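You operate a simulated robot arm through the tools that you are given. There is no shell and no other tool. Be economical: measure what you need, move in short steps, check, and stop when the job is done.

Carry out the task below with a simulated robot arm. There is one attempt and no reset: what you move stays moved.

## Task
Take the grey bin and put it on the top shelf of the tall shelving. Then put the bottle on the steel work top away on the right upper shelf. Then pull the basins cupboard door open. Do these in the order given. Set down upright: bottle.

Only the result counts: the job must be done as asked and must still hold three seconds after the hand-in. Knocking over, shifting, dropping, spilling or breaking anything else fails it.

## Robot
A 6-joint arm with a four-finger gripper on a trunk, on a base that drives. Base frame: it is fixed to the floor where the robot stands at the start and does not move with it; the origin is under the middle of the robot, x ahead of it, y to its left, z up; the surface under the hand at the start is at about z = 880. Readings come in mm, degrees, newtons and seconds.
With the tool pointing down near the work surface it reaches from about 460 to 920 mm from the robot's upright axis, wherever it stands. Its first joint turns from -166.0 to 166.0 degrees. Places, roughly: basins cupboard door [-1200, 500, 400]; right upper shelf (19x17 cm) [-6360, 1880, 760]; top shelf of the tall shelving [-300, -2000, 1600]. Payload 3.43 kg.
Tool frame: the origin (TCP) lies between the finger pads and is the grasp point; the fingertips stand 30 mm ahead of it; z points along the fingers, y is the line along which they close. The gripper opens to 120 mm. The gripper's body begins 85 mm behind the TCP.
Orientation is told as [roll, pitch, yaw] about the base's x, y, z axes, in that order, counted from this pose: with the fingers straight down and closing along the base's y, the tool's x points along the base's -x, its y along +y and its z along -z.

## Interface
- The arm moves only by the tool send_rows. Its arguments are lists of equal length, an entry for each row: "delta_pos": the shift along the base's x, y, z in mm, a list of three; "rot": the turn, a rotation vector about the base's x, y, z in degrees, a list of three; "fingers": the finger opening in mm, from 0 to 120. In form: {"delta_pos": [[tx, ty, tz], ...], "rot": [[wx, wy, wz], ...], "fingers": [fingers, ...]}. A call has 1 to 8 rows; each row shifts and turns the commanded pose from where the row before left it. Each row takes 0.2 s and may step no farther than 50 mm and 8.6 degrees from the row before; otherwise, or with a gripper value out of range, the whole call is refused. Where a pose cannot be reached the arm comes as near as it can. A force on the tool above 40 N (or 10 N above the force at the start of the call, whichever is more), or a blocked arm, ends the call early, and 0.2 s more pass. Each finger halts on what it meets, pressing with about 21 N; the grip force reading is that of the motor and also rises with nothing between the fingers. The clock runs only during rows and for 0.2 s after the last one: add rows that do not move to give the fingers time. The reply holds the time, the measured pose of the TCP, the force on the tool along the base axes, the opening and the grip force, in the units named above and with some noise, with the torque about the TCP (base axes, N m) and any sound that the robot's microphone picked up.
- Cameras (640 x 400 px; columns grow to the right, rows downward): "scene" is now at [61.8, 192.3, 1616.8]; the picture's right is [-0.09, -1.00, 0.00], its down [-0.71, 0.07, -0.70] and it looks along [0.70, -0.07, -0.71] (base axes); focal length 248 px, centre (320, 200). "wrist" rides on the gripper at [71, -17, -121] in the tool frame; the picture's right is [0.23, 0.97, 0.00], its down [-0.81, 0.19, -0.55] and it looks along [-0.54, 0.13, 0.83] (tool axes); focal length 275 px, centre (320, 200). There is no depth. A picture from a camera that has moved, and an enlarged one, comes with that camera's place and axes in the base frame and with its lens.
- grab_frame(camera): a new picture of that camera. No time passes.
- move_column(by): slides the trunk up (or, below 0, down) by that many mm; the arm and the scene camera ride with it, the base frame stays. It gives what a move gives, with no picture.
- roll_base(legs): drives the robot by 1 to 6 legs, each [ahead, left, turn to the left] in mm, mm and degrees, along the robot's own axes; the way and the turn of a leg run together, so that a leg with both is an arc; at most 1500 mm and 180 degrees a leg. The arm and the cameras ride along, it lands a little off, and it stops where it bumps. It gives what a move gives.
- aim_head(pan, tilt): turns the head with the scene camera to pan (to the left, within 120 degrees either way) and tilt (down, from -29 to 69), counted from straight ahead of the robot. It gives what a move gives.
- inspect(camera, box): a new picture of the part [left, top, right, bottom] of that camera's present view, enlarged. No time passes.
- sign_off(): hands the job in; it is judged then, once.

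Go step by step. Nothing tells you exact positions but the pictures and the camera data: compare them with the known pose of the tool, close in by small moves and look again before you grip or let go. The budget is 165 turns and 112 pictures, counting those below and the enlarged ones. Unless the task says otherwise, let go and move clear before handing in.

The tools are called after "Call:" by a JSON object that holds its "op" and its "data". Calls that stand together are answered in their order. send_rows: Moves the arm, as the interface text tells. Its arguments: {"type":"object","properties":{"delta_pos":{"type":"array","items":{"type":"array","items":{"type":"number"}}},"rot":{"type":"array","items":{"type":"array","items":{"type":"number"}}},"fingers":{"type":"array","items":{"type":"number"}}},"required":["delta_pos","rot","fingers"]} The other tools are called the same way: move_column (by) slides the trunk up or down; roll_base (legs) drives the base; aim_head (pan, tilt) turns the head that bears the scene camera; grab_frame (camera) takes a picture; inspect (camera, box) takes an enlarged picture of a part of a camera's view; sign_off () hands the job in.

At the start:

```text
t: 0.0
eef_pos: [495.9, -20.0, 1147.7]
orientation: [0.0, 0.0, 0.0]
ft_force: [-1.3, 0.3, -0.1]
torque: [-0.01, 0.02, -0.01]
width: 119.9
finger_force: 0.0
trunk travel left (down, up): [-200.0, 340.0]
robot x, y, heading: [2.1, -1.6, -0.4]
head pan, tilt: [-5.4, 45.5]
```

scene: 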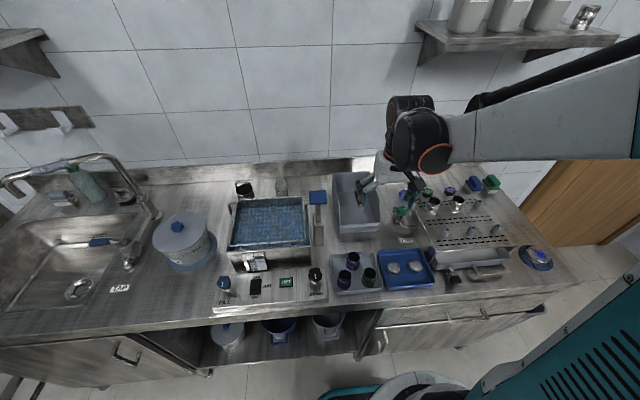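
wrist: 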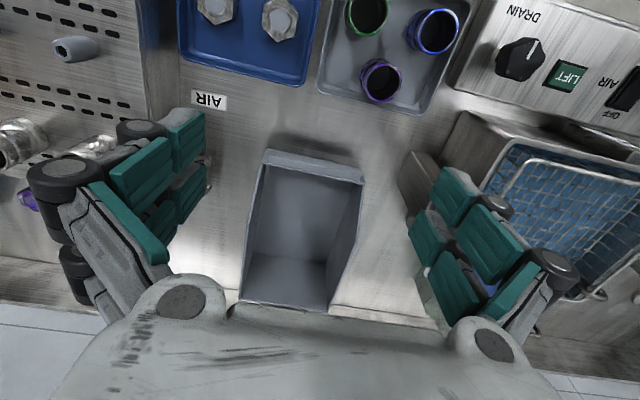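

I see a steel worktop with a narrow grey bin under the gripper, and several bottle-like items. I'll take closer looks before moving.

Call:
{"op": "inspect", "data": {"camera": "scene", "box": [220, 140, 420, 265]}}

Call:
{"op": "inspect", "data": {"camera": "scene", "box": [0, 140, 220, 278]}}

Call:
{"op": "inspect", "data": {"camera": "scene", "box": [360, 150, 560, 275]}}

```text
3.20 times, centred on (320, 202) of scene
camera zoom: at [61.8, 192.3, 1616.8], right [-0.09, -1.0, 0.0], down [-0.71, 0.07, -0.7], along [0.7, -0.07, -0.71], focal length 792 px, centre (320, 192)
```

zoom: 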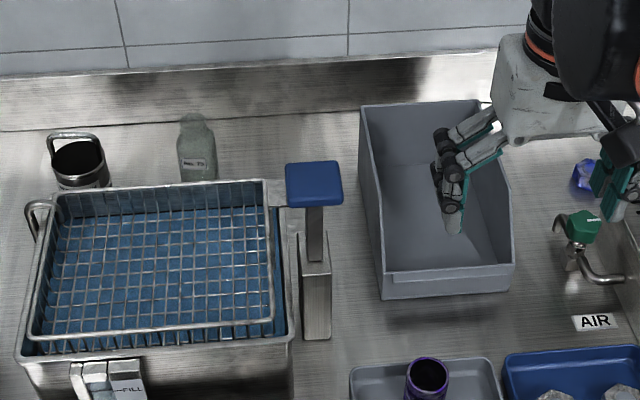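

```text
2.90 times, centred on (110, 209) of scene
camera zoom: at [61.8, 192.3, 1616.8], right [-0.09, -1.0, 0.0], down [-0.71, 0.07, -0.7], along [0.7, -0.07, -0.71], focal length 718 px, centre (929, 174)
```

zoom: 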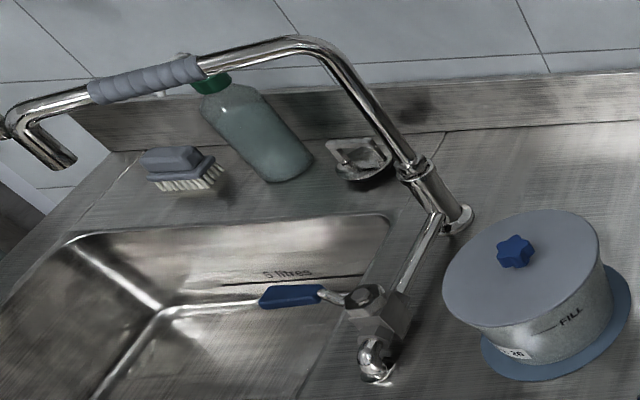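

```text
3.20 times, centred on (460, 212) of scene
camera zoom: at [61.8, 192.3, 1616.8], right [-0.09, -1.0, 0.0], down [-0.71, 0.07, -0.7], along [0.7, -0.07, -0.71], focal length 792 px, centre (-128, 160)
```

zoom: 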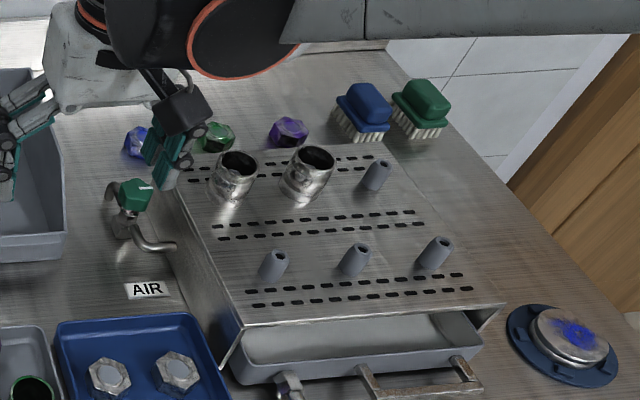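

Two bottle candidates are here (a small labelled one behind the bath, a large soap pump bottle by the sink). I look around the room for the shelving and other places.

Call:
{"op": "aim_head", "data": {"pan": -90, "tilt": 10}}

Call:
{"op": "grab_frame", "data": {"camera": "scene"}}

Call:
{"op": "aim_head", "data": {"pan": 120, "tilt": 15}}

Call:
{"op": "grab_frame", "data": {"camera": "scene"}}

Call:
{"op": "aim_head", "data": {"pan": -120, "tilt": 15}}

Call:
{"op": "grab_frame", "data": {"camera": "scene"}}

```text
t: 1.6
eef_pos: [495.6, -20.2, 1147.7]
orientation: [0.0, 0.0, 0.1]
ft_force: [-0.3, 0.4, 0.2]
torque: [-0.03, -0.03, -0.03]
width: 119.9
finger_force: 0.1
trunk travel left (down, up): [-200.0, 340.0]
robot x, y, heading: [-0.0, 0.7, -0.1]
head pan, tilt: [-90.0, 10.0]
```

```text
106 pictures are left
camera scene: at [-18.6, 106.9, 1672.4], right [-1.0, 0.0, 0.0], down [0.0, 0.17, -0.98], along [0.0, -0.98, -0.17], focal length 248 px, centre (320, 200)
```

scene: 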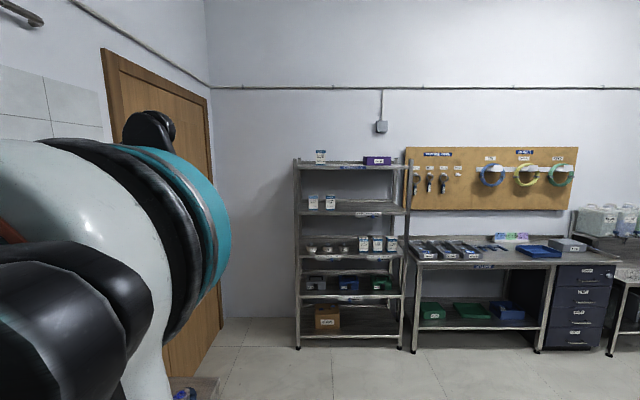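

```text
t: 4.6
eef_pos: [495.0, -20.6, 1148.2]
orientation: [0.0, 0.0, 0.0]
ft_force: [0.4, -0.9, -0.9]
torque: [0.02, 0.02, -0.03]
width: 119.8
finger_force: 0.1
trunk travel left (down, up): [-200.0, 340.0]
robot x, y, heading: [-3.5, 1.0, 0.2]
head pan, tilt: [120.0, 15.0]
```

```text
105 pictures are left
camera scene: at [-65.4, 280.8, 1664.3], right [0.87, 0.5, 0.0], down [0.13, -0.22, -0.97], along [-0.48, 0.84, -0.26], focal length 248 px, centre (320, 200)
```

scene: 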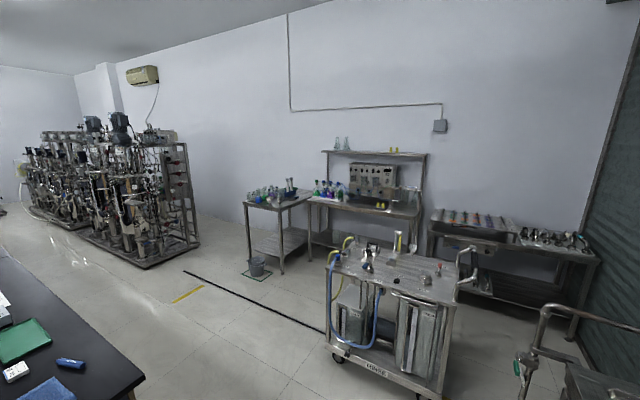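

```text
t: 8.0
eef_pos: [494.7, -19.6, 1147.9]
orientation: [0.0, 0.0, 0.1]
ft_force: [-0.4, 0.3, 0.7]
torque: [-0.04, 0.01, 0.01]
width: 120.0
finger_force: 0.0
trunk travel left (down, up): [-200.0, 340.0]
robot x, y, heading: [0.7, -0.7, 0.1]
head pan, tilt: [-120.0, 15.0]
```

```text
104 pictures are left
camera scene: at [-65.5, 118.9, 1664.3], right [-0.87, 0.5, 0.0], down [0.13, 0.22, -0.97], along [-0.48, -0.84, -0.26], focal length 248 px, centre (320, 200)
```

scene: 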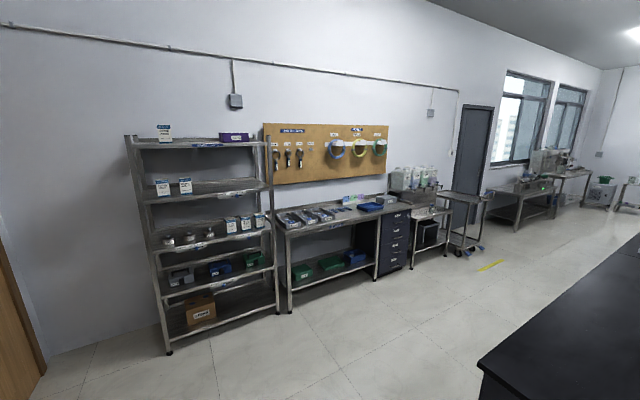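

The tall shelving holds other small bins too, so I zoom in to identify "the grey bin" unambiguously.

Call:
{"op": "inspect", "data": {"camera": "scene", "box": [120, 120, 290, 226]}}

Call:
{"op": "inspect", "data": {"camera": "scene", "box": [120, 225, 290, 331]}}

Call:
{"op": "inspect", "data": {"camera": "scene", "box": [270, 150, 470, 275]}}

Call:
{"op": "aim_head", "data": {"pan": 0, "tilt": 25}}

Call:
{"op": "grab_frame", "data": {"camera": "scene"}}

```text
3.76 times, centred on (205, 173) of scene
camera zoom: at [-65.5, 118.9, 1664.3], right [-0.87, 0.5, 0.0], down [0.13, 0.22, -0.97], along [-0.48, -0.84, -0.26], focal length 932 px, centre (753, 302)
```

zoom: 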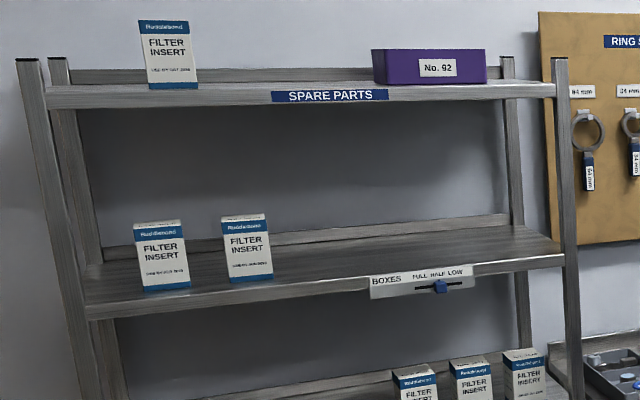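

```text
3.76 times, centred on (205, 278) of scene
camera zoom: at [-65.5, 118.9, 1664.3], right [-0.87, 0.5, 0.0], down [0.13, 0.22, -0.97], along [-0.48, -0.84, -0.26], focal length 932 px, centre (753, -94)
```

zoom: 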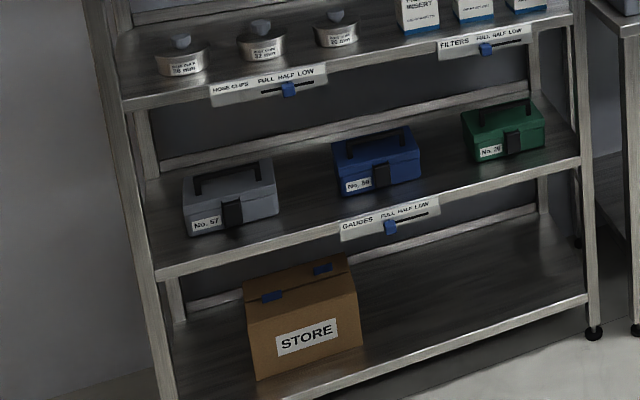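

```text
3.20 times, centred on (370, 212) of scene
camera zoom: at [-65.5, 118.9, 1664.3], right [-0.87, 0.5, 0.0], down [0.13, 0.22, -0.97], along [-0.48, -0.84, -0.26], focal length 792 px, centre (160, 160)
```

zoom: 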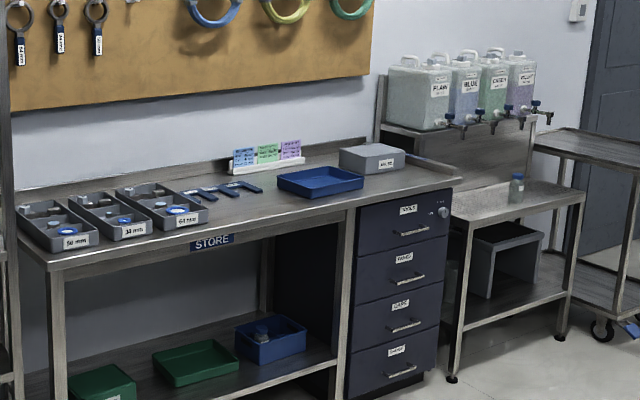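

```text
t: 10.0
eef_pos: [494.3, -20.4, 1147.5]
orientation: [0.1, 0.0, 0.0]
ft_force: [-0.5, -0.2, -0.8]
torque: [-0.01, -0.01, 0.03]
width: 119.9
finger_force: 0.0
trunk travel left (down, up): [-200.0, 340.0]
robot x, y, heading: [1.6, 2.1, -0.1]
head pan, tilt: [0.0, 25.0]
```

```text
100 pictures are left
camera scene: at [73.4, 199.8, 1648.0], right [0.0, -1.0, 0.0], down [-0.42, 0.0, -0.91], along [0.91, 0.0, -0.42], focal length 248 px, centre (320, 200)
```

scene: 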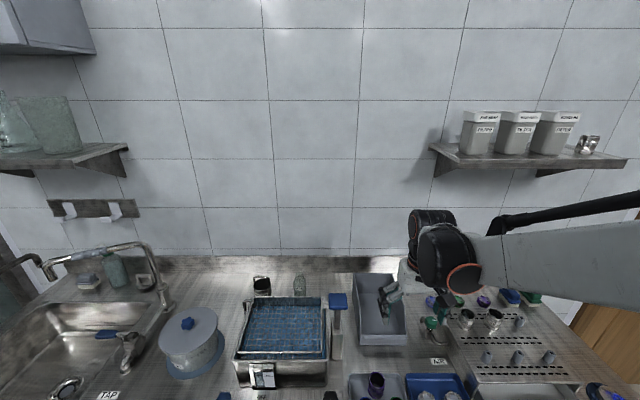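

The toolboxes on the shelving aren't bins; the grey open bin on the worktop ahead is the one (roughly x 610–800, y −85…+70). I move above its right wall and look with the wrist camera.

Call:
{"op": "send_rows", "data": {"delta_pos": [[41, -12, 0], [41, -12, 0], [41, -12, 0], [41, -12, 0], [41, -12, 0], [0, 0, 0]], "rot": [[0, 0, 0], [0, 0, 0], [0, 0, 0], [0, 0, 0], [0, 0, 0], [0, 0, 0]], "fingers": [60, 60, 60, 60, 60, 60]}}

Call:
{"op": "grab_frame", "data": {"camera": "wrist"}}

Call:
{"op": "grab_frame", "data": {"camera": "scene"}}

```text
t: 11.4
eef_pos: [701.4, -82.3, 1146.9]
orientation: [0.0, 0.1, 0.0]
ft_force: [0.0, -0.1, 0.0]
torque: [0.01, 0.01, 0.0]
width: 60.1
finger_force: 0.1
trunk travel left (down, up): [-200.0, 340.0]
robot x, y, heading: [4.2, 2.3, -0.0]
head pan, tilt: [0.0, 25.0]
```

```text
99 pictures are left
camera wrist: at [629.3, -98.8, 1268.4], right [-0.23, 0.97, 0.0], down [0.81, 0.19, 0.55], along [0.54, 0.13, -0.83], focal length 275 px, centre (320, 200)
```

wrist: 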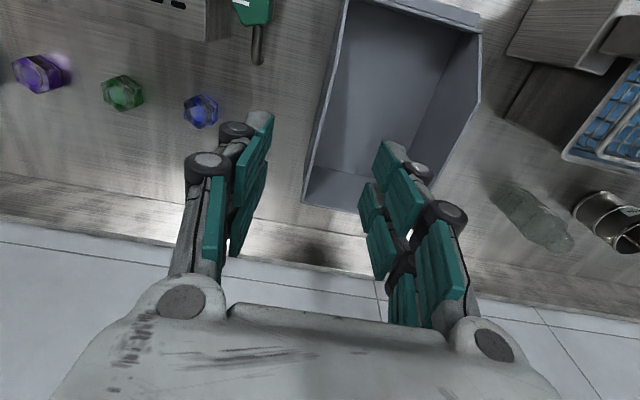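

```text
98 pictures are left
camera scene: at [73.6, 199.8, 1648.1], right [0.0, -1.0, 0.0], down [-0.42, 0.0, -0.91], along [0.91, 0.0, -0.42], focal length 248 px, centre (320, 200)
```

scene: 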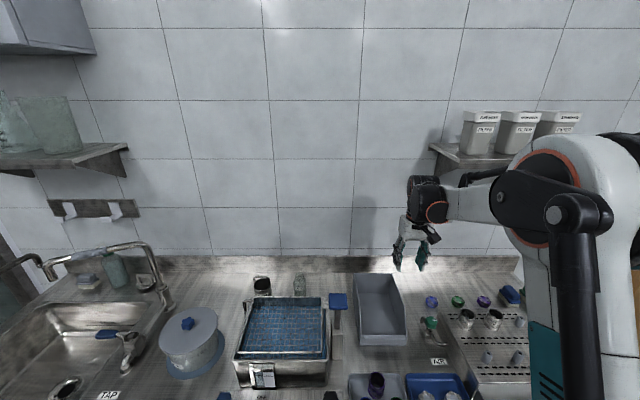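

The bin's right wall sits near y≈−75, rim z≈1020. I come over it and lower partway, then check.

Call:
{"op": "send_rows", "data": {"delta_pos": [[13, 7, 0], [0, 0, -40], [0, 0, -37], [0, 0, 0]], "rot": [[0, 0, 0], [0, 0, 0], [0, 0, 0], [0, 0, 0]], "fingers": [50, 50, 50, 50]}}

Call:
{"op": "grab_frame", "data": {"camera": "wrist"}}

Call:
{"op": "inspect", "data": {"camera": "scene", "box": [320, 200, 480, 300]}}

```text
t: 12.4
eef_pos: [713.2, -73.1, 1070.2]
orientation: [0.1, 0.0, 0.0]
ft_force: [0.8, 0.2, 0.2]
torque: [-0.02, 0.03, -0.02]
width: 50.1
finger_force: 0.0
trunk travel left (down, up): [-200.0, 340.0]
robot x, y, heading: [-1.6, -1.5, 0.0]
head pan, tilt: [0.0, 25.0]
```

```text
97 pictures are left
camera wrist: at [642.1, -90.3, 1190.8], right [-0.23, 0.97, 0.0], down [0.81, 0.19, 0.55], along [0.54, 0.13, -0.83], focal length 275 px, centre (320, 200)
```

wrist: 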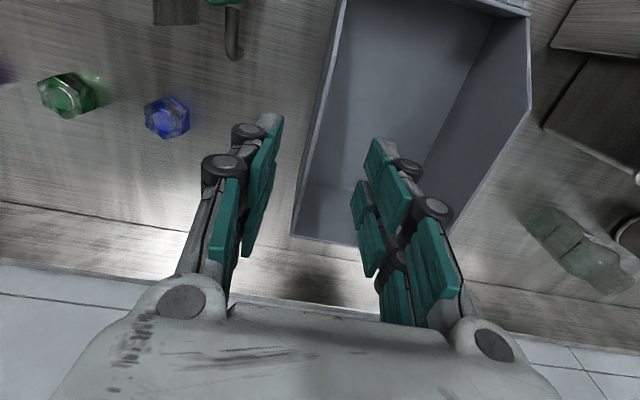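

```text
4.00 times, centred on (400, 250) of scene
camera zoom: at [73.6, 199.9, 1648.1], right [0.0, -1.0, 0.0], down [-0.42, 0.0, -0.91], along [0.91, 0.0, -0.42], focal length 990 px, centre (0, 0)
```

zoom: 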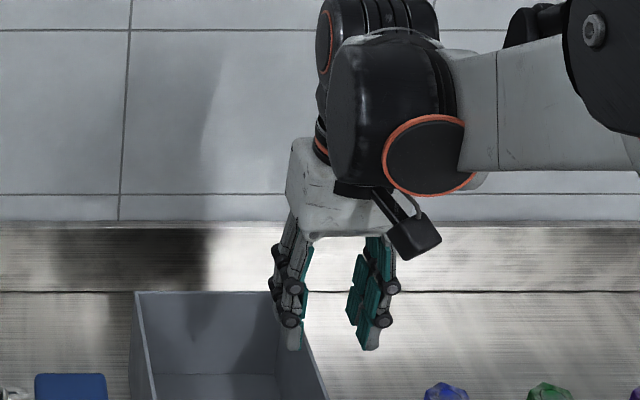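

The fingers straddle the wall in y. I lower and close.

Call:
{"op": "send_rows", "data": {"delta_pos": [[0, -1, -30], [0, -1, -30], [0, 0, -22], [0, 0, 0]], "rot": [[0, 0, 0], [0, 0, 0], [0, 0, 0], [0, 0, 0]], "fingers": [50, 50, 50, 50]}}

Call:
{"op": "inspect", "data": {"camera": "scene", "box": [320, 220, 480, 320]}}

Call:
{"op": "grab_frame", "data": {"camera": "wrist"}}

```text
t: 13.4
eef_pos: [712.5, -75.4, 988.8]
orientation: [0.0, 0.0, 0.0]
ft_force: [0.0, 0.2, -0.1]
torque: [-0.01, -0.01, -0.01]
width: 49.8
finger_force: 0.1
trunk travel left (down, up): [-200.0, 340.0]
robot x, y, heading: [2.8, -1.6, -0.2]
head pan, tilt: [0.0, 25.0]
```

```text
4.00 times, centred on (400, 270) of scene
camera zoom: at [73.7, 199.8, 1648.1], right [0.0, -1.0, 0.0], down [-0.42, 0.0, -0.91], along [0.91, 0.0, -0.42], focal length 990 px, centre (0, -80)
```

zoom: 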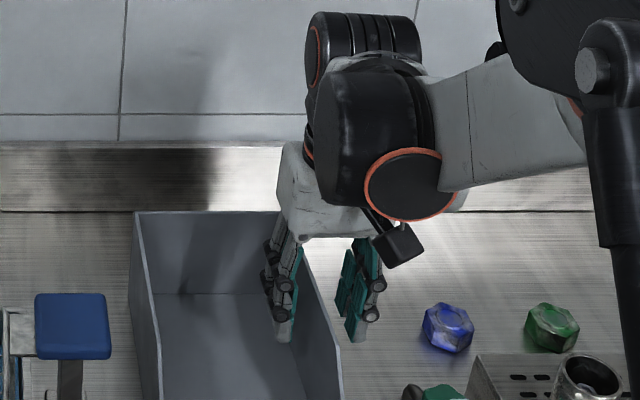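

```text
94 pictures are left
camera wrist: at [641.2, -92.4, 1109.4], right [-0.23, 0.97, 0.0], down [0.81, 0.19, 0.55], along [0.54, 0.13, -0.83], focal length 275 px, centre (320, 200)
```

wrist: 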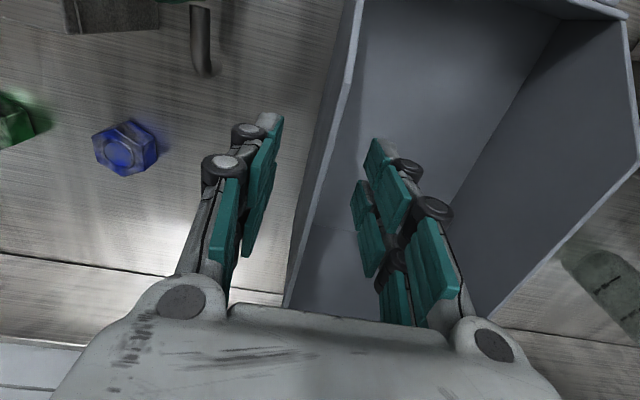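

The wall is between the fingers; I close and lift slightly.

Call:
{"op": "send_rows", "data": {"delta_pos": [[0, 0, 0], [0, 0, 0], [0, 0, 0]], "rot": [[0, 0, 0], [0, 0, 0], [0, 0, 0]], "fingers": [0, 0, 0]}}

Call:
{"op": "send_rows", "data": {"delta_pos": [[0, 0, 5], [0, 0, 10], [0, 0, 15], [0, 0, 0]], "rot": [[0, 0, 0], [0, 0, 0], [0, 0, 0], [0, 0, 0]], "fingers": [0, 0, 0, 0]}}

Call:
{"op": "inspect", "data": {"camera": "scene", "box": [320, 220, 480, 320]}}

```text
t: 14.2
eef_pos: [711.5, -74.5, 988.6]
orientation: [0.0, 0.0, 0.0]
ft_force: [0.2, -0.5, -0.3]
torque: [-0.01, -0.13, -0.1]
width: 6.2
finger_force: 21.3
trunk travel left (down, up): [-200.0, 340.0]
robot x, y, heading: [1.6, 1.4, -0.2]
head pan, tilt: [0.0, 25.0]
```

```text
t: 15.2
eef_pos: [713.0, -75.9, 1018.6]
orientation: [0.0, 0.0, 0.1]
ft_force: [-1.3, 0.7, -3.5]
torque: [-0.24, 0.04, 0.01]
width: 5.9
finger_force: 20.8
trunk travel left (down, up): [-200.0, 340.0]
robot x, y, heading: [-1.2, 1.1, 0.3]
head pan, tilt: [0.0, 25.0]
```

```text
4.00 times, centred on (400, 270) of scene
camera zoom: at [73.7, 199.8, 1648.0], right [0.0, -1.0, 0.0], down [-0.42, 0.0, -0.91], along [0.91, 0.0, -0.42], focal length 990 px, centre (0, -80)
```

zoom: 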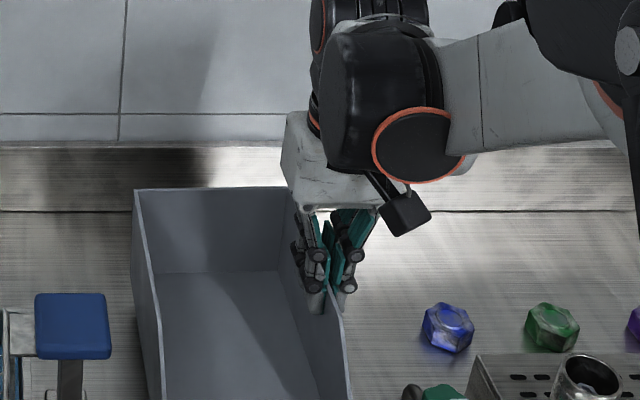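

The bin is held (about 0.36 kg) and level. I raise it well clear, then raise the trunk.

Call:
{"op": "send_rows", "data": {"delta_pos": [[0, 0, 40], [0, 0, 40], [0, 0, 40], [-10, 0, 40], [-20, 0, 40], [0, 0, 0]], "rot": [[0, 0, 0], [0, 0, 0], [0, 0, 0], [0, 0, 0], [0, 0, 0], [0, 0, 0]], "fingers": [0, 0, 0, 0, 0, 0]}}

Call:
{"op": "roll_base", "data": {"legs": [[-400, 0, 0]]}}

Call:
{"op": "move_column", "data": {"by": 340}}

Call:
{"op": "grab_frame", "data": {"camera": "scene"}}

```text
t: 16.6
eef_pos: [683.3, -75.9, 1217.6]
orientation: [0.0, -0.1, 0.1]
ft_force: [-0.8, 0.6, -4.0]
torque: [-0.27, 0.04, 0.01]
width: 6.0
finger_force: 21.0
trunk travel left (down, up): [-200.0, 340.0]
robot x, y, heading: [-0.4, -1.2, 0.0]
head pan, tilt: [0.0, 25.0]
```

```text
t: 19.1
eef_pos: [281.7, -75.2, 1218.4]
orientation: [0.0, 0.0, 0.2]
ft_force: [-0.6, -0.1, -2.5]
torque: [-0.27, 0.01, -0.01]
width: 5.8
finger_force: 21.0
trunk travel left (down, up): [-200.0, 340.0]
robot x, y, heading: [-399.2, -0.6, 0.2]
head pan, tilt: [0.0, 25.0]
```

```text
t: 22.4
eef_pos: [282.3, -74.6, 1556.8]
orientation: [0.0, 0.1, 0.2]
ft_force: [-0.8, -0.2, -3.4]
torque: [-0.23, 0.01, 0.01]
width: 6.3
finger_force: 21.0
trunk travel left (down, up): [-540.0, 0.0]
robot x, y, heading: [-404.1, -3.5, 0.2]
head pan, tilt: [0.0, 25.0]
```

```text
92 pictures are left
camera scene: at [-327.0, 199.4, 1987.9], right [0.0, -1.0, 0.0], down [-0.42, 0.0, -0.91], along [0.91, 0.0, -0.42], focal length 248 px, centre (320, 200)
```

scene: 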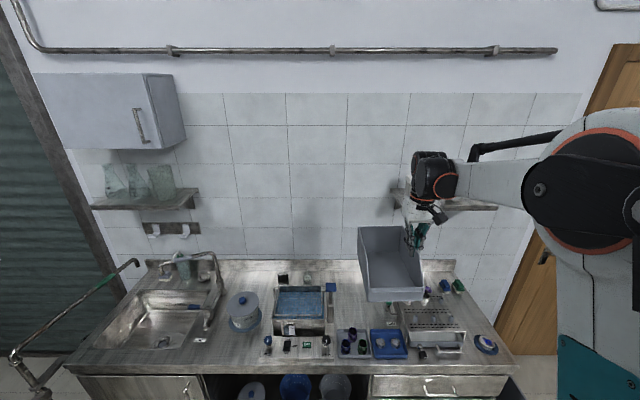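

The bin is stable. I raise the arm to about z=1790, then turn toward the shelving.

Call:
{"op": "send_rows", "data": {"delta_pos": [[0, 0, 40], [0, 0, 40], [0, 0, 40], [0, 0, 40], [0, 0, 40], [0, 0, 40], [0, 0, 0]], "rot": [[0, 0, 0], [0, 0, 0], [0, 0, 0], [0, 0, 0], [0, 0, 0], [0, 0, 0], [0, 0, 0]], "fingers": [0, 0, 0, 0, 0, 0, 0]}}

Call:
{"op": "roll_base", "data": {"legs": [[0, 0, -90], [850, 190, 0]]}}

Call:
{"op": "grab_frame", "data": {"camera": "scene"}}

```text
t: 24.0
eef_pos: [283.6, -76.6, 1798.2]
orientation: [0.0, 0.1, 0.2]
ft_force: [-0.8, -0.2, -3.3]
torque: [-0.22, 0.05, -0.03]
width: 6.0
finger_force: 20.6
trunk travel left (down, up): [-540.0, 0.0]
robot x, y, heading: [-398.6, -3.7, -0.1]
head pan, tilt: [0.0, 25.0]
```

```text
t: 32.5
eef_pos: [-303.2, -1530.3, 1796.1]
orientation: [0.0, 0.0, -90.6]
ft_force: [-0.2, -0.4, -3.5]
torque: [0.03, 0.26, 0.0]
width: 6.1
finger_force: 21.8
trunk travel left (down, up): [-540.0, 0.0]
robot x, y, heading: [-219.3, -848.8, -90.6]
head pan, tilt: [0.0, 25.0]
```

```text
91 pictures are left
camera scene: at [-19.2, -923.5, 1988.0], right [-1.0, 0.01, 0.0], down [0.0, 0.42, -0.91], along [-0.01, -0.91, -0.42], focal length 248 px, centre (320, 200)
```

scene: 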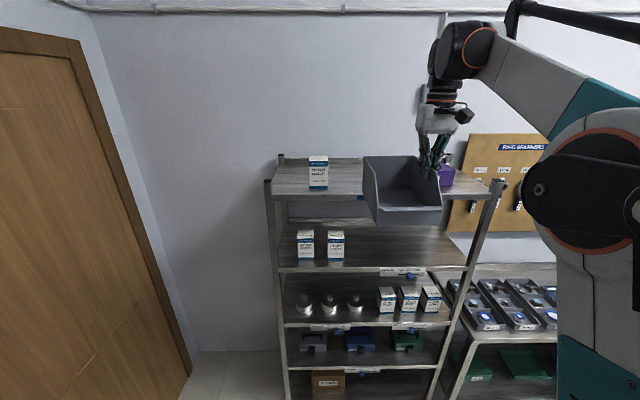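

The free gap on the top shelf is about x −55 … −355 between filter box and purple box; the bin should be centred near x≈−195, y≈−1990. I shift left and go forward partway.

Call:
{"op": "roll_base", "data": {"legs": [[0, 38, 0.6], [330, 0, 0]]}}

Call:
{"op": "aim_head", "data": {"pan": -15, "tilt": 40}}

Call:
{"op": "grab_frame", "data": {"camera": "scene"}}

Call:
{"op": "grab_frame", "data": {"camera": "wrist"}}

```text
t: 35.1
eef_pos: [-256.8, -1862.5, 1796.9]
orientation: [0.0, 0.0, -89.9]
ft_force: [-0.5, -1.3, -2.6]
torque: [0.06, 0.23, 0.0]
width: 6.1
finger_force: 21.2
trunk travel left (down, up): [-540.0, 0.0]
robot x, y, heading: [-181.4, -1177.5, -89.9]
head pan, tilt: [0.0, 25.0]
```

```text
t: 35.9
eef_pos: [-256.7, -1859.8, 1796.7]
orientation: [0.1, 0.0, -89.9]
ft_force: [-0.2, 0.6, -3.7]
torque: [-0.02, 0.27, 0.02]
width: 6.2
finger_force: 21.0
trunk travel left (down, up): [-540.0, 0.0]
robot x, y, heading: [-178.7, -1177.6, -90.0]
head pan, tilt: [-15.0, 40.0]
```

```text
90 pictures are left
camera scene: at [-2.1, -1239.9, 1964.8], right [-0.97, 0.26, 0.0], down [0.17, 0.62, -0.77], along [-0.2, -0.74, -0.64], focal length 248 px, centre (320, 200)
```

scene: 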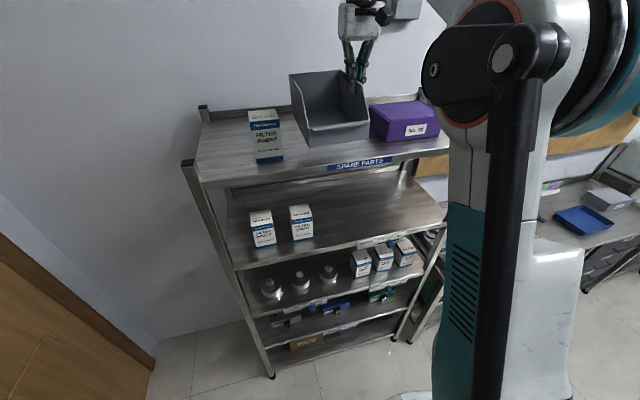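

```text
89 pictures are left
camera wrist: at [-274.3, -1789.4, 1918.5], right [0.97, 0.23, 0.0], down [0.19, -0.81, 0.55], along [0.13, -0.54, -0.83], focal length 275 px, centre (320, 200)
```

wrist: 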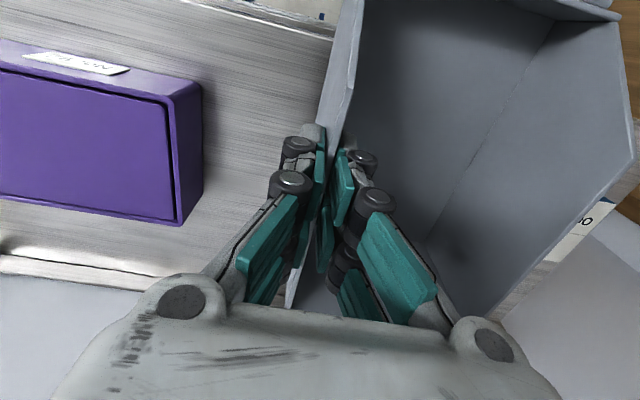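

The shelf top spans roughly y −1800…−2220. I drive the last stretch so the bin sits centrally, then check before lowering.

Call:
{"op": "roll_base", "data": {"legs": [[150, -10, 0]]}}

Call:
{"op": "grab_frame", "data": {"camera": "wrist"}}

Call:
{"op": "inspect", "data": {"camera": "scene", "box": [170, 40, 490, 240]}}

```text
t: 37.2
eef_pos: [-266.8, -2014.8, 1796.0]
orientation: [0.0, 0.1, -89.8]
ft_force: [0.5, -0.1, -4.0]
torque: [0.1, 0.23, 0.02]
width: 6.0
finger_force: 20.6
trunk travel left (down, up): [-540.0, 0.0]
robot x, y, heading: [-189.5, -1325.2, -90.0]
head pan, tilt: [-15.0, 40.0]
```

```text
88 pictures are left
camera wrist: at [-283.5, -1943.3, 1917.2], right [0.97, 0.23, 0.0], down [0.19, -0.81, 0.55], along [0.13, -0.54, -0.83], focal length 275 px, centre (320, 200)
```

wrist: 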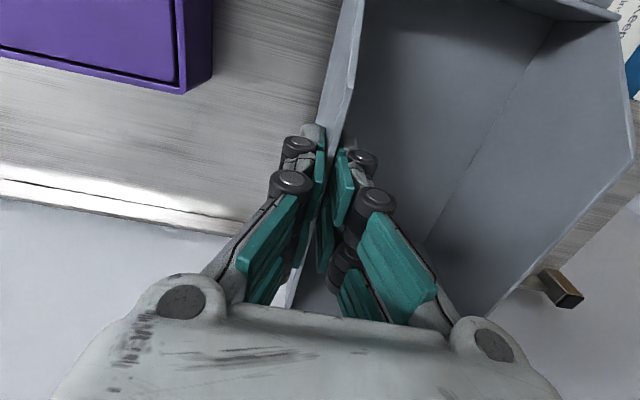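

```text
2.00 times, centred on (330, 140) of scene
camera zoom: at [-12.0, -1393.4, 1964.6], right [-0.97, 0.26, 0.0], down [0.16, 0.62, -0.77], along [-0.2, -0.74, -0.64], focal length 495 px, centre (300, 320)
```

zoom: 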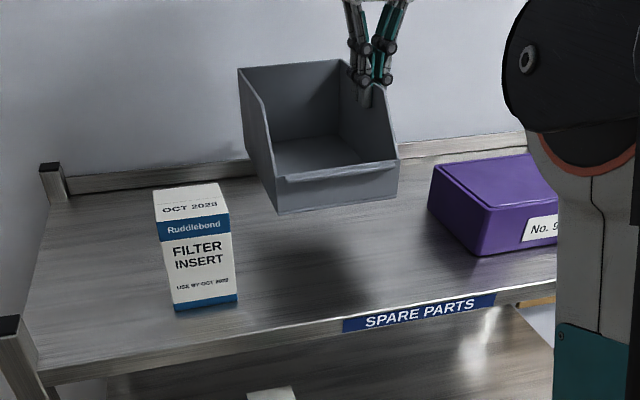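

Position is good with clearances on both sides. I lower toward the shelf.

Call:
{"op": "send_rows", "data": {"delta_pos": [[0, 0, -25], [0, 0, -25], [0, 0, -20], [0, 0, 0]], "rot": [[0, 0, 0], [0, 0, 0], [0, 0, 0], [0, 0, 0]], "fingers": [0, 0, 0, 0]}}

Call:
{"op": "inspect", "data": {"camera": "scene", "box": [170, 40, 490, 240]}}

```text
t: 38.2
eef_pos: [-265.6, -2012.8, 1727.2]
orientation: [0.0, 0.1, -89.9]
ft_force: [-0.7, 0.8, -4.0]
torque: [0.03, 0.25, 0.02]
width: 5.9
finger_force: 21.1
trunk travel left (down, up): [-540.0, 0.0]
robot x, y, heading: [-190.2, -1330.8, -90.1]
head pan, tilt: [-15.0, 40.0]
```

```text
2.00 times, centred on (330, 140) of scene
camera zoom: at [-11.9, -1391.6, 1964.7], right [-0.97, 0.26, 0.0], down [0.16, 0.62, -0.77], along [-0.2, -0.74, -0.64], focal length 495 px, centre (300, 320)
```

zoom: 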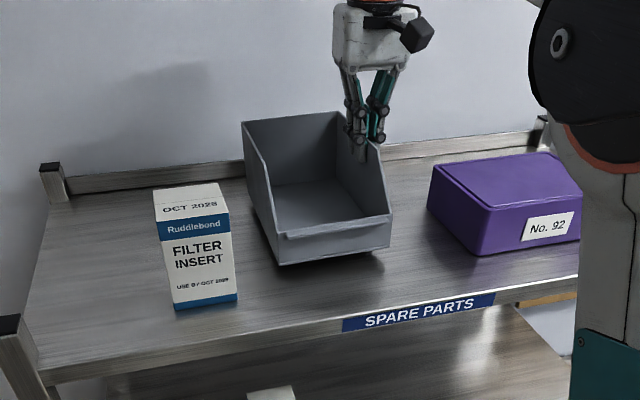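

Call:
{"op": "send_rows", "data": {"delta_pos": [[0, 0, -6], [0, 0, -5], [0, 0, -4], [0, 0, 0]], "rot": [[0, 0, 0], [0, 0, 0], [0, 0, 0], [0, 0, 0]], "fingers": [0, 0, 0, 0]}}

Call:
{"op": "send_rows", "data": {"delta_pos": [[0, 0, -2], [0, 0, -2], [0, 0, 0]], "rot": [[0, 0, 0], [0, 0, 0], [0, 0, 0]], "fingers": [0, 0, 0]}}

```text
t: 39.2
eef_pos: [-266.2, -2011.6, 1713.1]
orientation: [0.0, 0.0, -89.9]
ft_force: [0.1, 0.1, -2.7]
torque: [-0.02, 0.13, 0.0]
width: 6.1
finger_force: 21.3
trunk travel left (down, up): [-540.0, 0.0]
robot x, y, heading: [-190.1, -1328.2, -89.8]
head pan, tilt: [-15.0, 40.0]
```

```text
t: 40.0
eef_pos: [-267.0, -2011.4, 1709.4]
orientation: [0.0, 0.0, -89.8]
ft_force: [-0.9, -4.1, 9.9]
torque: [0.46, -0.01, -0.11]
width: 5.8
finger_force: 21.2
trunk travel left (down, up): [-540.0, 0.0]
robot x, y, heading: [-189.3, -1329.5, -90.0]
head pan, tilt: [-15.0, 40.0]
```

The bin is in contact with the shelf. I ease up a millimetre, open, and withdraw upward.

Call:
{"op": "send_rows", "data": {"delta_pos": [[0, 0, 1], [0, 0, 0], [0, 0, 0]], "rot": [[0, 0, 0], [0, 0, 0], [0, 0, 0]], "fingers": [0, 30, 40]}}

Call:
{"op": "send_rows", "data": {"delta_pos": [[0, 0, 20], [0, 0, 30], [0, 0, 40], [0, 0, 0]], "rot": [[0, 0, 0], [0, 0, 0], [0, 0, 0], [0, 0, 0]], "fingers": [40, 40, 40, 40]}}

Call:
{"op": "inspect", "data": {"camera": "scene", "box": [170, 40, 490, 240]}}

```text
t: 40.9
eef_pos: [-265.8, -2011.2, 1709.5]
orientation: [0.0, 0.1, -89.8]
ft_force: [0.7, 0.8, 0.3]
torque: [-0.03, 0.01, 0.0]
width: 40.0
finger_force: 0.0
trunk travel left (down, up): [-540.0, 0.0]
robot x, y, heading: [-192.6, -1331.9, -89.7]
head pan, tilt: [-15.0, 40.0]
```

```text
t: 41.9
eef_pos: [-266.6, -2010.6, 1800.1]
orientation: [0.0, 0.1, -89.9]
ft_force: [-0.1, 0.6, 0.3]
torque: [-0.01, 0.05, 0.01]
width: 40.1
finger_force: 0.0
trunk travel left (down, up): [-540.0, 0.0]
robot x, y, heading: [-187.4, -1328.5, -89.8]
head pan, tilt: [-15.0, 40.0]
```

```text
2.00 times, centred on (330, 140) of scene
camera zoom: at [-11.9, -1390.5, 1964.7], right [-0.97, 0.26, 0.0], down [0.16, 0.62, -0.77], along [-0.2, -0.74, -0.64], focal length 495 px, centre (300, 320)
```

zoom: 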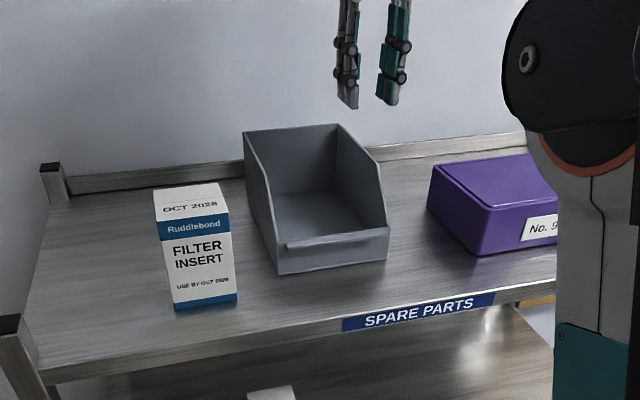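

The bin stands on the top shelf. Next I back off, lower the trunk and arm, and drive west to find the shelf for the bottle.

Call:
{"op": "roll_base", "data": {"legs": [[-420, 0, 0]]}}

Call:
{"op": "send_rows", "data": {"delta_pos": [[0, 45, -20], [0, 45, -50], [0, 45, -50], [0, 45, -50], [0, 0, -50], [0, 0, -50], [0, 0, -50]], "rot": [[0, 0, 0], [0, 0, 0], [0, 0, 0], [0, 0, 0], [0, 0, 0], [0, 0, 0], [0, 0, 0]], "fingers": [40, 40, 40, 40, 40, 40, 40]}}

Call:
{"op": "move_column", "data": {"by": -340}}

Call:
{"op": "roll_base", "data": {"legs": [[0, 0, -90]]}}

Call:
{"op": "aim_head", "data": {"pan": 0, "tilt": 12}}

Call:
{"op": "grab_frame", "data": {"camera": "scene"}}

```text
t: 44.5
eef_pos: [-268.1, -1583.3, 1800.0]
orientation: [0.0, 0.1, -89.9]
ft_force: [-0.1, 0.1, -0.1]
torque: [-0.01, -0.03, 0.02]
width: 40.0
finger_force: 0.0
trunk travel left (down, up): [-540.0, 0.0]
robot x, y, heading: [-191.5, -898.9, -89.9]
head pan, tilt: [-15.0, 40.0]
```

```text
refused: row 2 steps farther than a row can; nothing moved
```

```text
t: 47.8
eef_pos: [-267.4, -1585.2, 1460.1]
orientation: [-0.1, 0.1, -89.8]
ft_force: [-0.3, 0.5, -0.1]
torque: [0.02, -0.01, 0.0]
width: 40.1
finger_force: 0.0
trunk travel left (down, up): [-200.0, 340.0]
robot x, y, heading: [-190.4, -903.0, -90.2]
head pan, tilt: [-15.0, 40.0]
```

```text
t: 52.0
eef_pos: [-873.5, -822.5, 1459.2]
orientation: [0.1, 0.0, 179.7]
ft_force: [-0.2, -0.2, -0.3]
torque: [0.05, -0.01, -0.02]
width: 40.0
finger_force: 0.0
trunk travel left (down, up): [-200.0, 340.0]
robot x, y, heading: [-190.0, -906.4, 179.7]
head pan, tilt: [-15.0, 40.0]
```

```text
t: 53.0
eef_pos: [-873.4, -821.9, 1458.6]
orientation: [0.0, 0.1, 179.8]
ft_force: [-0.8, 0.5, 0.4]
torque: [0.02, 0.0, -0.02]
width: 40.0
finger_force: 0.1
trunk travel left (down, up): [-200.0, 340.0]
robot x, y, heading: [-194.7, -900.4, 179.9]
head pan, tilt: [0.0, 12.0]
```

```text
84 pictures are left
camera scene: at [-265.6, -1102.6, 1669.1], right [0.01, 1.0, 0.0], down [0.21, 0.0, -0.98], along [-0.98, 0.01, -0.21], focal length 248 px, centre (320, 200)
```

scene: 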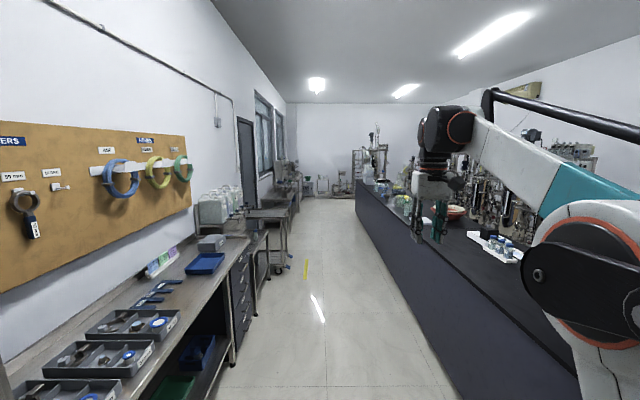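

I see a long aisle, island on the right. The target shelf should lie near col 437,row 184; I zoom there.

Call:
{"op": "inspect", "data": {"camera": "scene", "box": [320, 110, 560, 260]}}

Call:
{"op": "inspect", "data": {"camera": "scene", "box": [180, 140, 360, 252]}}

```text
2.67 times, centred on (440, 185) of scene
camera zoom: at [-265.6, -1102.6, 1669.1], right [0.01, 1.0, 0.0], down [0.21, 0.0, -0.98], along [-0.98, 0.01, -0.21], focal length 660 px, centre (0, 240)
```

zoom: 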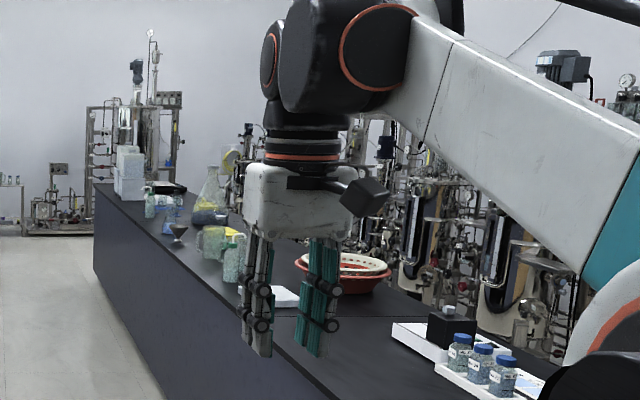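

```text
3.56 times, centred on (270, 196) of scene
camera zoom: at [-265.6, -1102.6, 1669.1], right [0.01, 1.0, 0.0], down [0.21, 0.0, -0.98], along [-0.98, 0.01, -0.21], focal length 880 px, centre (498, 214)
```

zoom: 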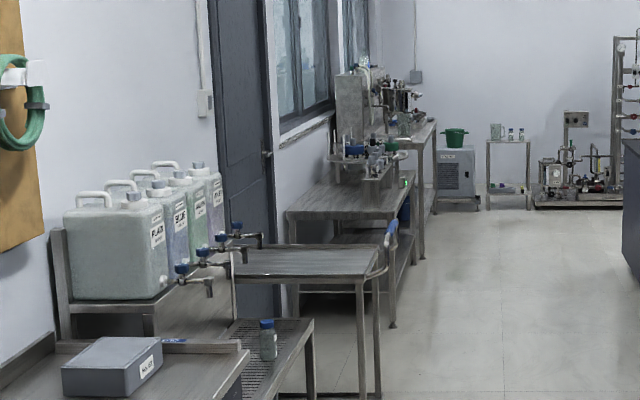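

Many bottle candidates exist, so I go and look at the shelf place itself. I tuck the arm and drive down the aisle.

Call:
{"op": "send_rows", "data": {"delta_pos": [[40, 0, -20], [40, 0, -25], [40, 0, -25], [30, 0, -35], [0, 0, -45], [0, 0, -45], [0, 0, -45], [0, 0, -45]], "rot": [[0, 0, 0], [0, 0, 0], [0, 0, 0], [0, 0, 0], [0, 0, 0], [0, 0, 0], [0, 0, 0], [0, 0, 0]], "fingers": [40, 40, 40, 40, 40, 40, 40, 40]}}

Call:
{"op": "roll_base", "data": {"legs": [[1500, 0, 0], [1500, 0, 0]]}}

Call:
{"op": "grab_frame", "data": {"camera": "scene"}}

```text
t: 54.8
eef_pos: [-724.4, -819.0, 1174.5]
orientation: [0.0, 0.0, 179.7]
ft_force: [-0.2, -0.5, 0.2]
torque: [0.01, 0.02, 0.0]
width: 39.9
finger_force: 0.0
trunk travel left (down, up): [-200.0, 340.0]
robot x, y, heading: [-194.0, -904.0, 179.9]
head pan, tilt: [0.0, 12.0]
```

```text
t: 69.2
eef_pos: [-3732.9, -845.6, 1174.4]
orientation: [0.0, 0.0, -178.7]
ft_force: [-1.7, -0.2, 0.1]
torque: [0.0, -0.01, 0.0]
width: 40.0
finger_force: 0.1
trunk travel left (down, up): [-200.0, 340.0]
robot x, y, heading: [-3198.7, -909.5, -178.5]
head pan, tilt: [0.0, 12.0]
```

```text
81 pictures are left
camera scene: at [-3266.7, -1114.7, 1669.1], right [-0.02, 1.0, 0.0], down [0.21, 0.0, -0.98], along [-0.98, -0.02, -0.21], focal length 248 px, centre (320, 200)
```

scene: 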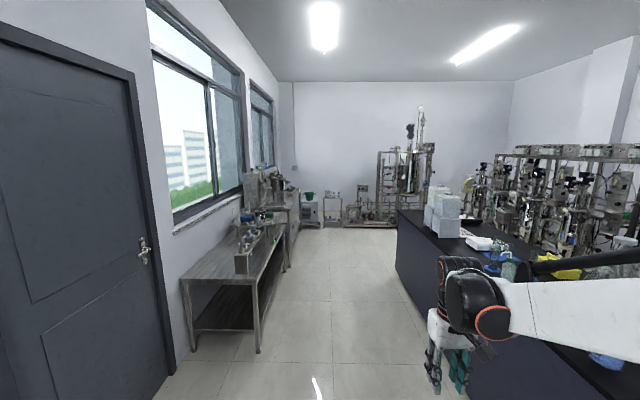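

Call:
{"op": "inspect", "data": {"camera": "scene", "box": [440, 130, 640, 255]}}

Call:
{"op": "inspect", "data": {"camera": "scene", "box": [180, 130, 440, 292]}}

```text
3.20 times, centred on (540, 192) of scene
camera zoom: at [-3266.7, -1114.7, 1669.1], right [-0.02, 1.0, 0.0], down [0.21, 0.0, -0.98], along [-0.98, -0.02, -0.21], focal length 792 px, centre (-384, 224)
```

zoom: 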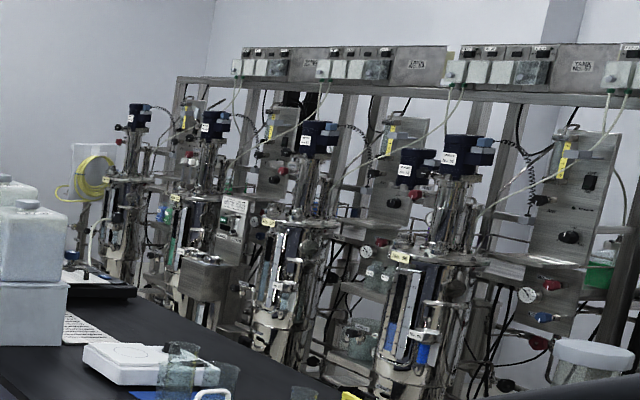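

```text
2.46 times, centred on (310, 211) of scene
camera zoom: at [-3266.7, -1114.7, 1669.1], right [-0.02, 1.0, 0.0], down [0.21, 0.0, -0.98], along [-0.98, -0.02, -0.21], focal length 610 px, centre (345, 173)
```

zoom: 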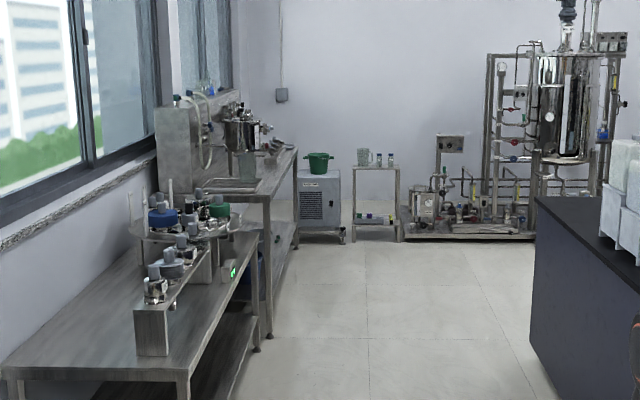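

The reactor skids across the island probably carry the shelf. I drive around the island's west end.

Call:
{"op": "roll_base", "data": {"legs": [[0, 0, -1.5], [1500, 0, 0], [1500, 0, 0], [600, 0, 0], [0, 0, -90]]}}

Call:
{"op": "grab_frame", "data": {"camera": "scene"}}

```text
t: 90.9
eef_pos: [-6725.4, -400.7, 1174.0]
orientation: [0.0, 0.0, 90.5]
ft_force: [-0.1, -0.4, 0.0]
torque: [0.01, 0.0, 0.02]
width: 40.1
finger_force: 0.0
trunk travel left (down, up): [-200.0, 340.0]
robot x, y, heading: [-6797.5, -929.6, 90.3]
head pan, tilt: [0.0, 12.0]
```

```text
78 pictures are left
camera scene: at [-6999.9, -860.6, 1669.2], right [1.0, 0.01, 0.0], down [0.0, -0.21, -0.98], along [-0.01, 0.98, -0.21], focal length 248 px, centre (320, 200)
```

scene: 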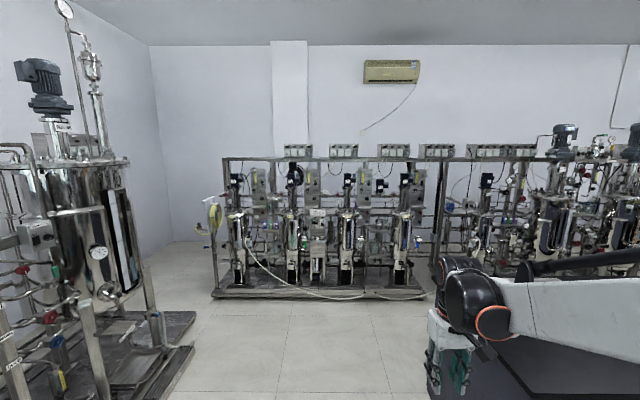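

Call:
{"op": "inspect", "data": {"camera": "scene", "box": [200, 150, 460, 312]}}

Call:
{"op": "inspect", "data": {"camera": "scene", "box": [330, 180, 450, 255]}}

```text
2.46 times, centred on (330, 231) of scene
camera zoom: at [-6999.9, -860.6, 1669.2], right [1.0, 0.01, 0.0], down [0.0, -0.21, -0.98], along [-0.01, 0.98, -0.21], focal length 610 px, centre (295, 124)
```

zoom: 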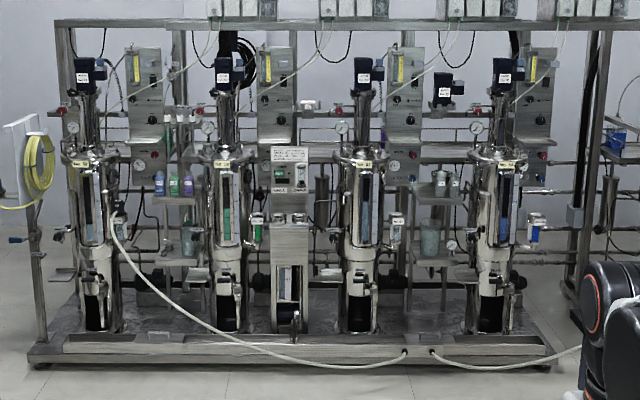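

```text
5.33 times, centred on (390, 218) of scene
camera zoom: at [-6999.9, -860.6, 1669.2], right [1.0, 0.01, 0.0], down [0.0, -0.21, -0.98], along [-0.01, 0.98, -0.21], focal length 1320 px, centre (-53, 107)
```

zoom: 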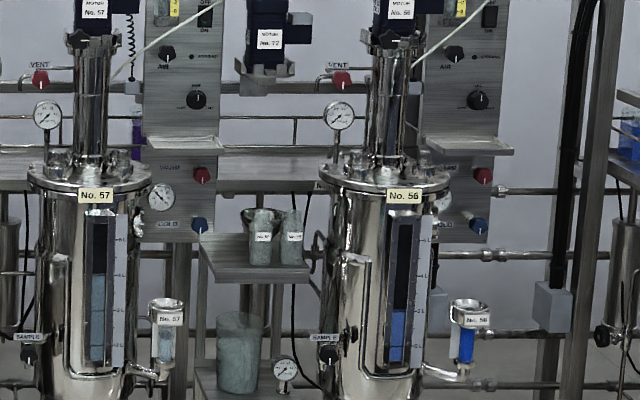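

The reactor rack has small shelves; the right upper one holds two small glass items. I move closer to see its contents.

Call:
{"op": "roll_base", "data": {"legs": [[1300, -200, 0]]}}

Call:
{"op": "aim_head", "data": {"pan": -10, "tilt": 25}}

Call:
{"op": "grab_frame", "data": {"camera": "scene"}}

```text
t: 97.4
eef_pos: [-6532.5, 894.0, 1175.5]
orientation: [0.0, 0.0, 90.5]
ft_force: [0.3, -0.3, -0.4]
torque: [0.0, 0.01, -0.01]
width: 40.2
finger_force: 0.2
trunk travel left (down, up): [-200.0, 340.0]
robot x, y, heading: [-6610.8, 363.3, 90.4]
head pan, tilt: [0.0, 12.0]
```

```text
t: 98.2
eef_pos: [-6533.2, 893.5, 1174.7]
orientation: [0.0, 0.1, 90.4]
ft_force: [0.6, -0.6, 1.2]
torque: [0.02, 0.0, -0.01]
width: 40.1
finger_force: 0.0
trunk travel left (down, up): [-200.0, 340.0]
robot x, y, heading: [-6607.4, 361.2, 90.3]
head pan, tilt: [-10.0, 25.0]
```

```text
75 pictures are left
camera scene: at [-6793.9, 431.3, 1648.1], right [0.99, -0.17, 0.0], down [-0.07, -0.42, -0.91], along [0.15, 0.89, -0.42], focal length 248 px, centre (320, 200)
```

scene: 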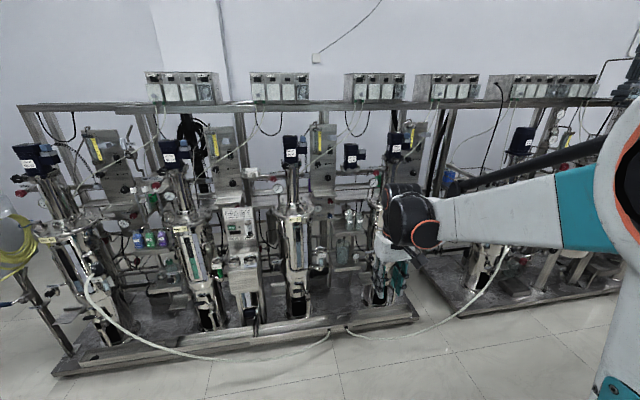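

Call:
{"op": "inspect", "data": {"camera": "scene", "box": [290, 180, 410, 255]}}

Call:
{"op": "inspect", "data": {"camera": "scene", "box": [80, 190, 270, 310]}}

```text
5.33 times, centred on (350, 218) of scene
camera zoom: at [-6793.9, 431.3, 1648.1], right [0.99, -0.17, 0.0], down [-0.07, -0.42, -0.91], along [0.15, 0.89, -0.42], focal length 1320 px, centre (160, 107)
```

zoom: 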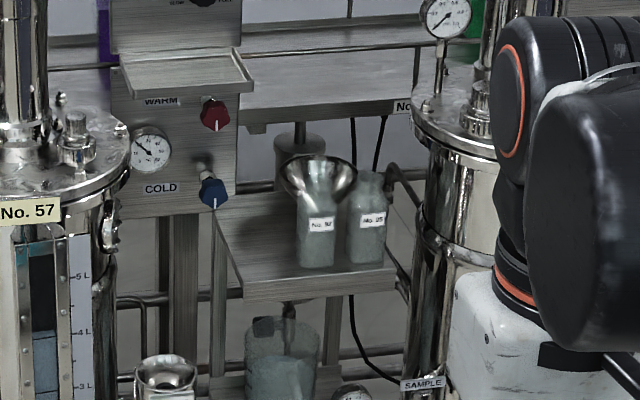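

```text
3.33 times, centred on (175, 250) of scene
camera zoom: at [-6793.9, 431.3, 1648.1], right [0.99, -0.17, 0.0], down [-0.07, -0.42, -0.91], along [0.15, 0.89, -0.42], focal length 825 px, centre (803, 33)
```

zoom: 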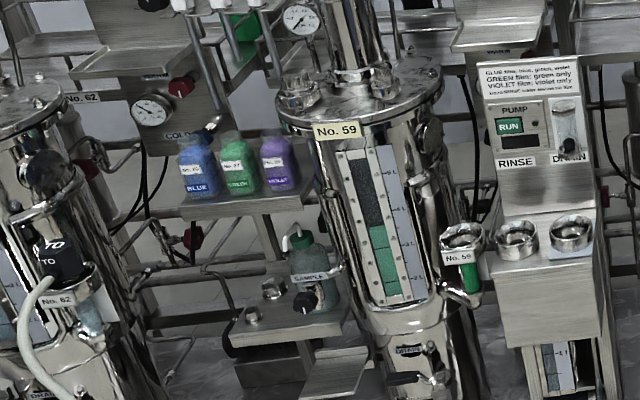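

The right upper shelf holds two small numbered sample bottles, matching the small labelled bottle on the starting steel bench; free space is at the shelf's left. I drive back to the start bench to fetch that bottle.

Call:
{"op": "roll_base", "data": {"legs": [[-1300, 0, 0], [0, 0, -90.3], [1500, 0, 0], [1500, 0, 0], [1500, 0, 0]]}}

```text
t: 129.7
eef_pos: [-1572.2, -1086.2, 1176.0]
orientation: [0.0, 0.0, -0.9]
ft_force: [0.5, -0.4, -0.2]
torque: [-0.02, 0.02, 0.0]
width: 40.0
finger_force: 0.1
trunk travel left (down, up): [-200.0, 340.0]
robot x, y, heading: [-2102.0, -1001.4, -0.9]
head pan, tilt: [-10.0, 25.0]
```

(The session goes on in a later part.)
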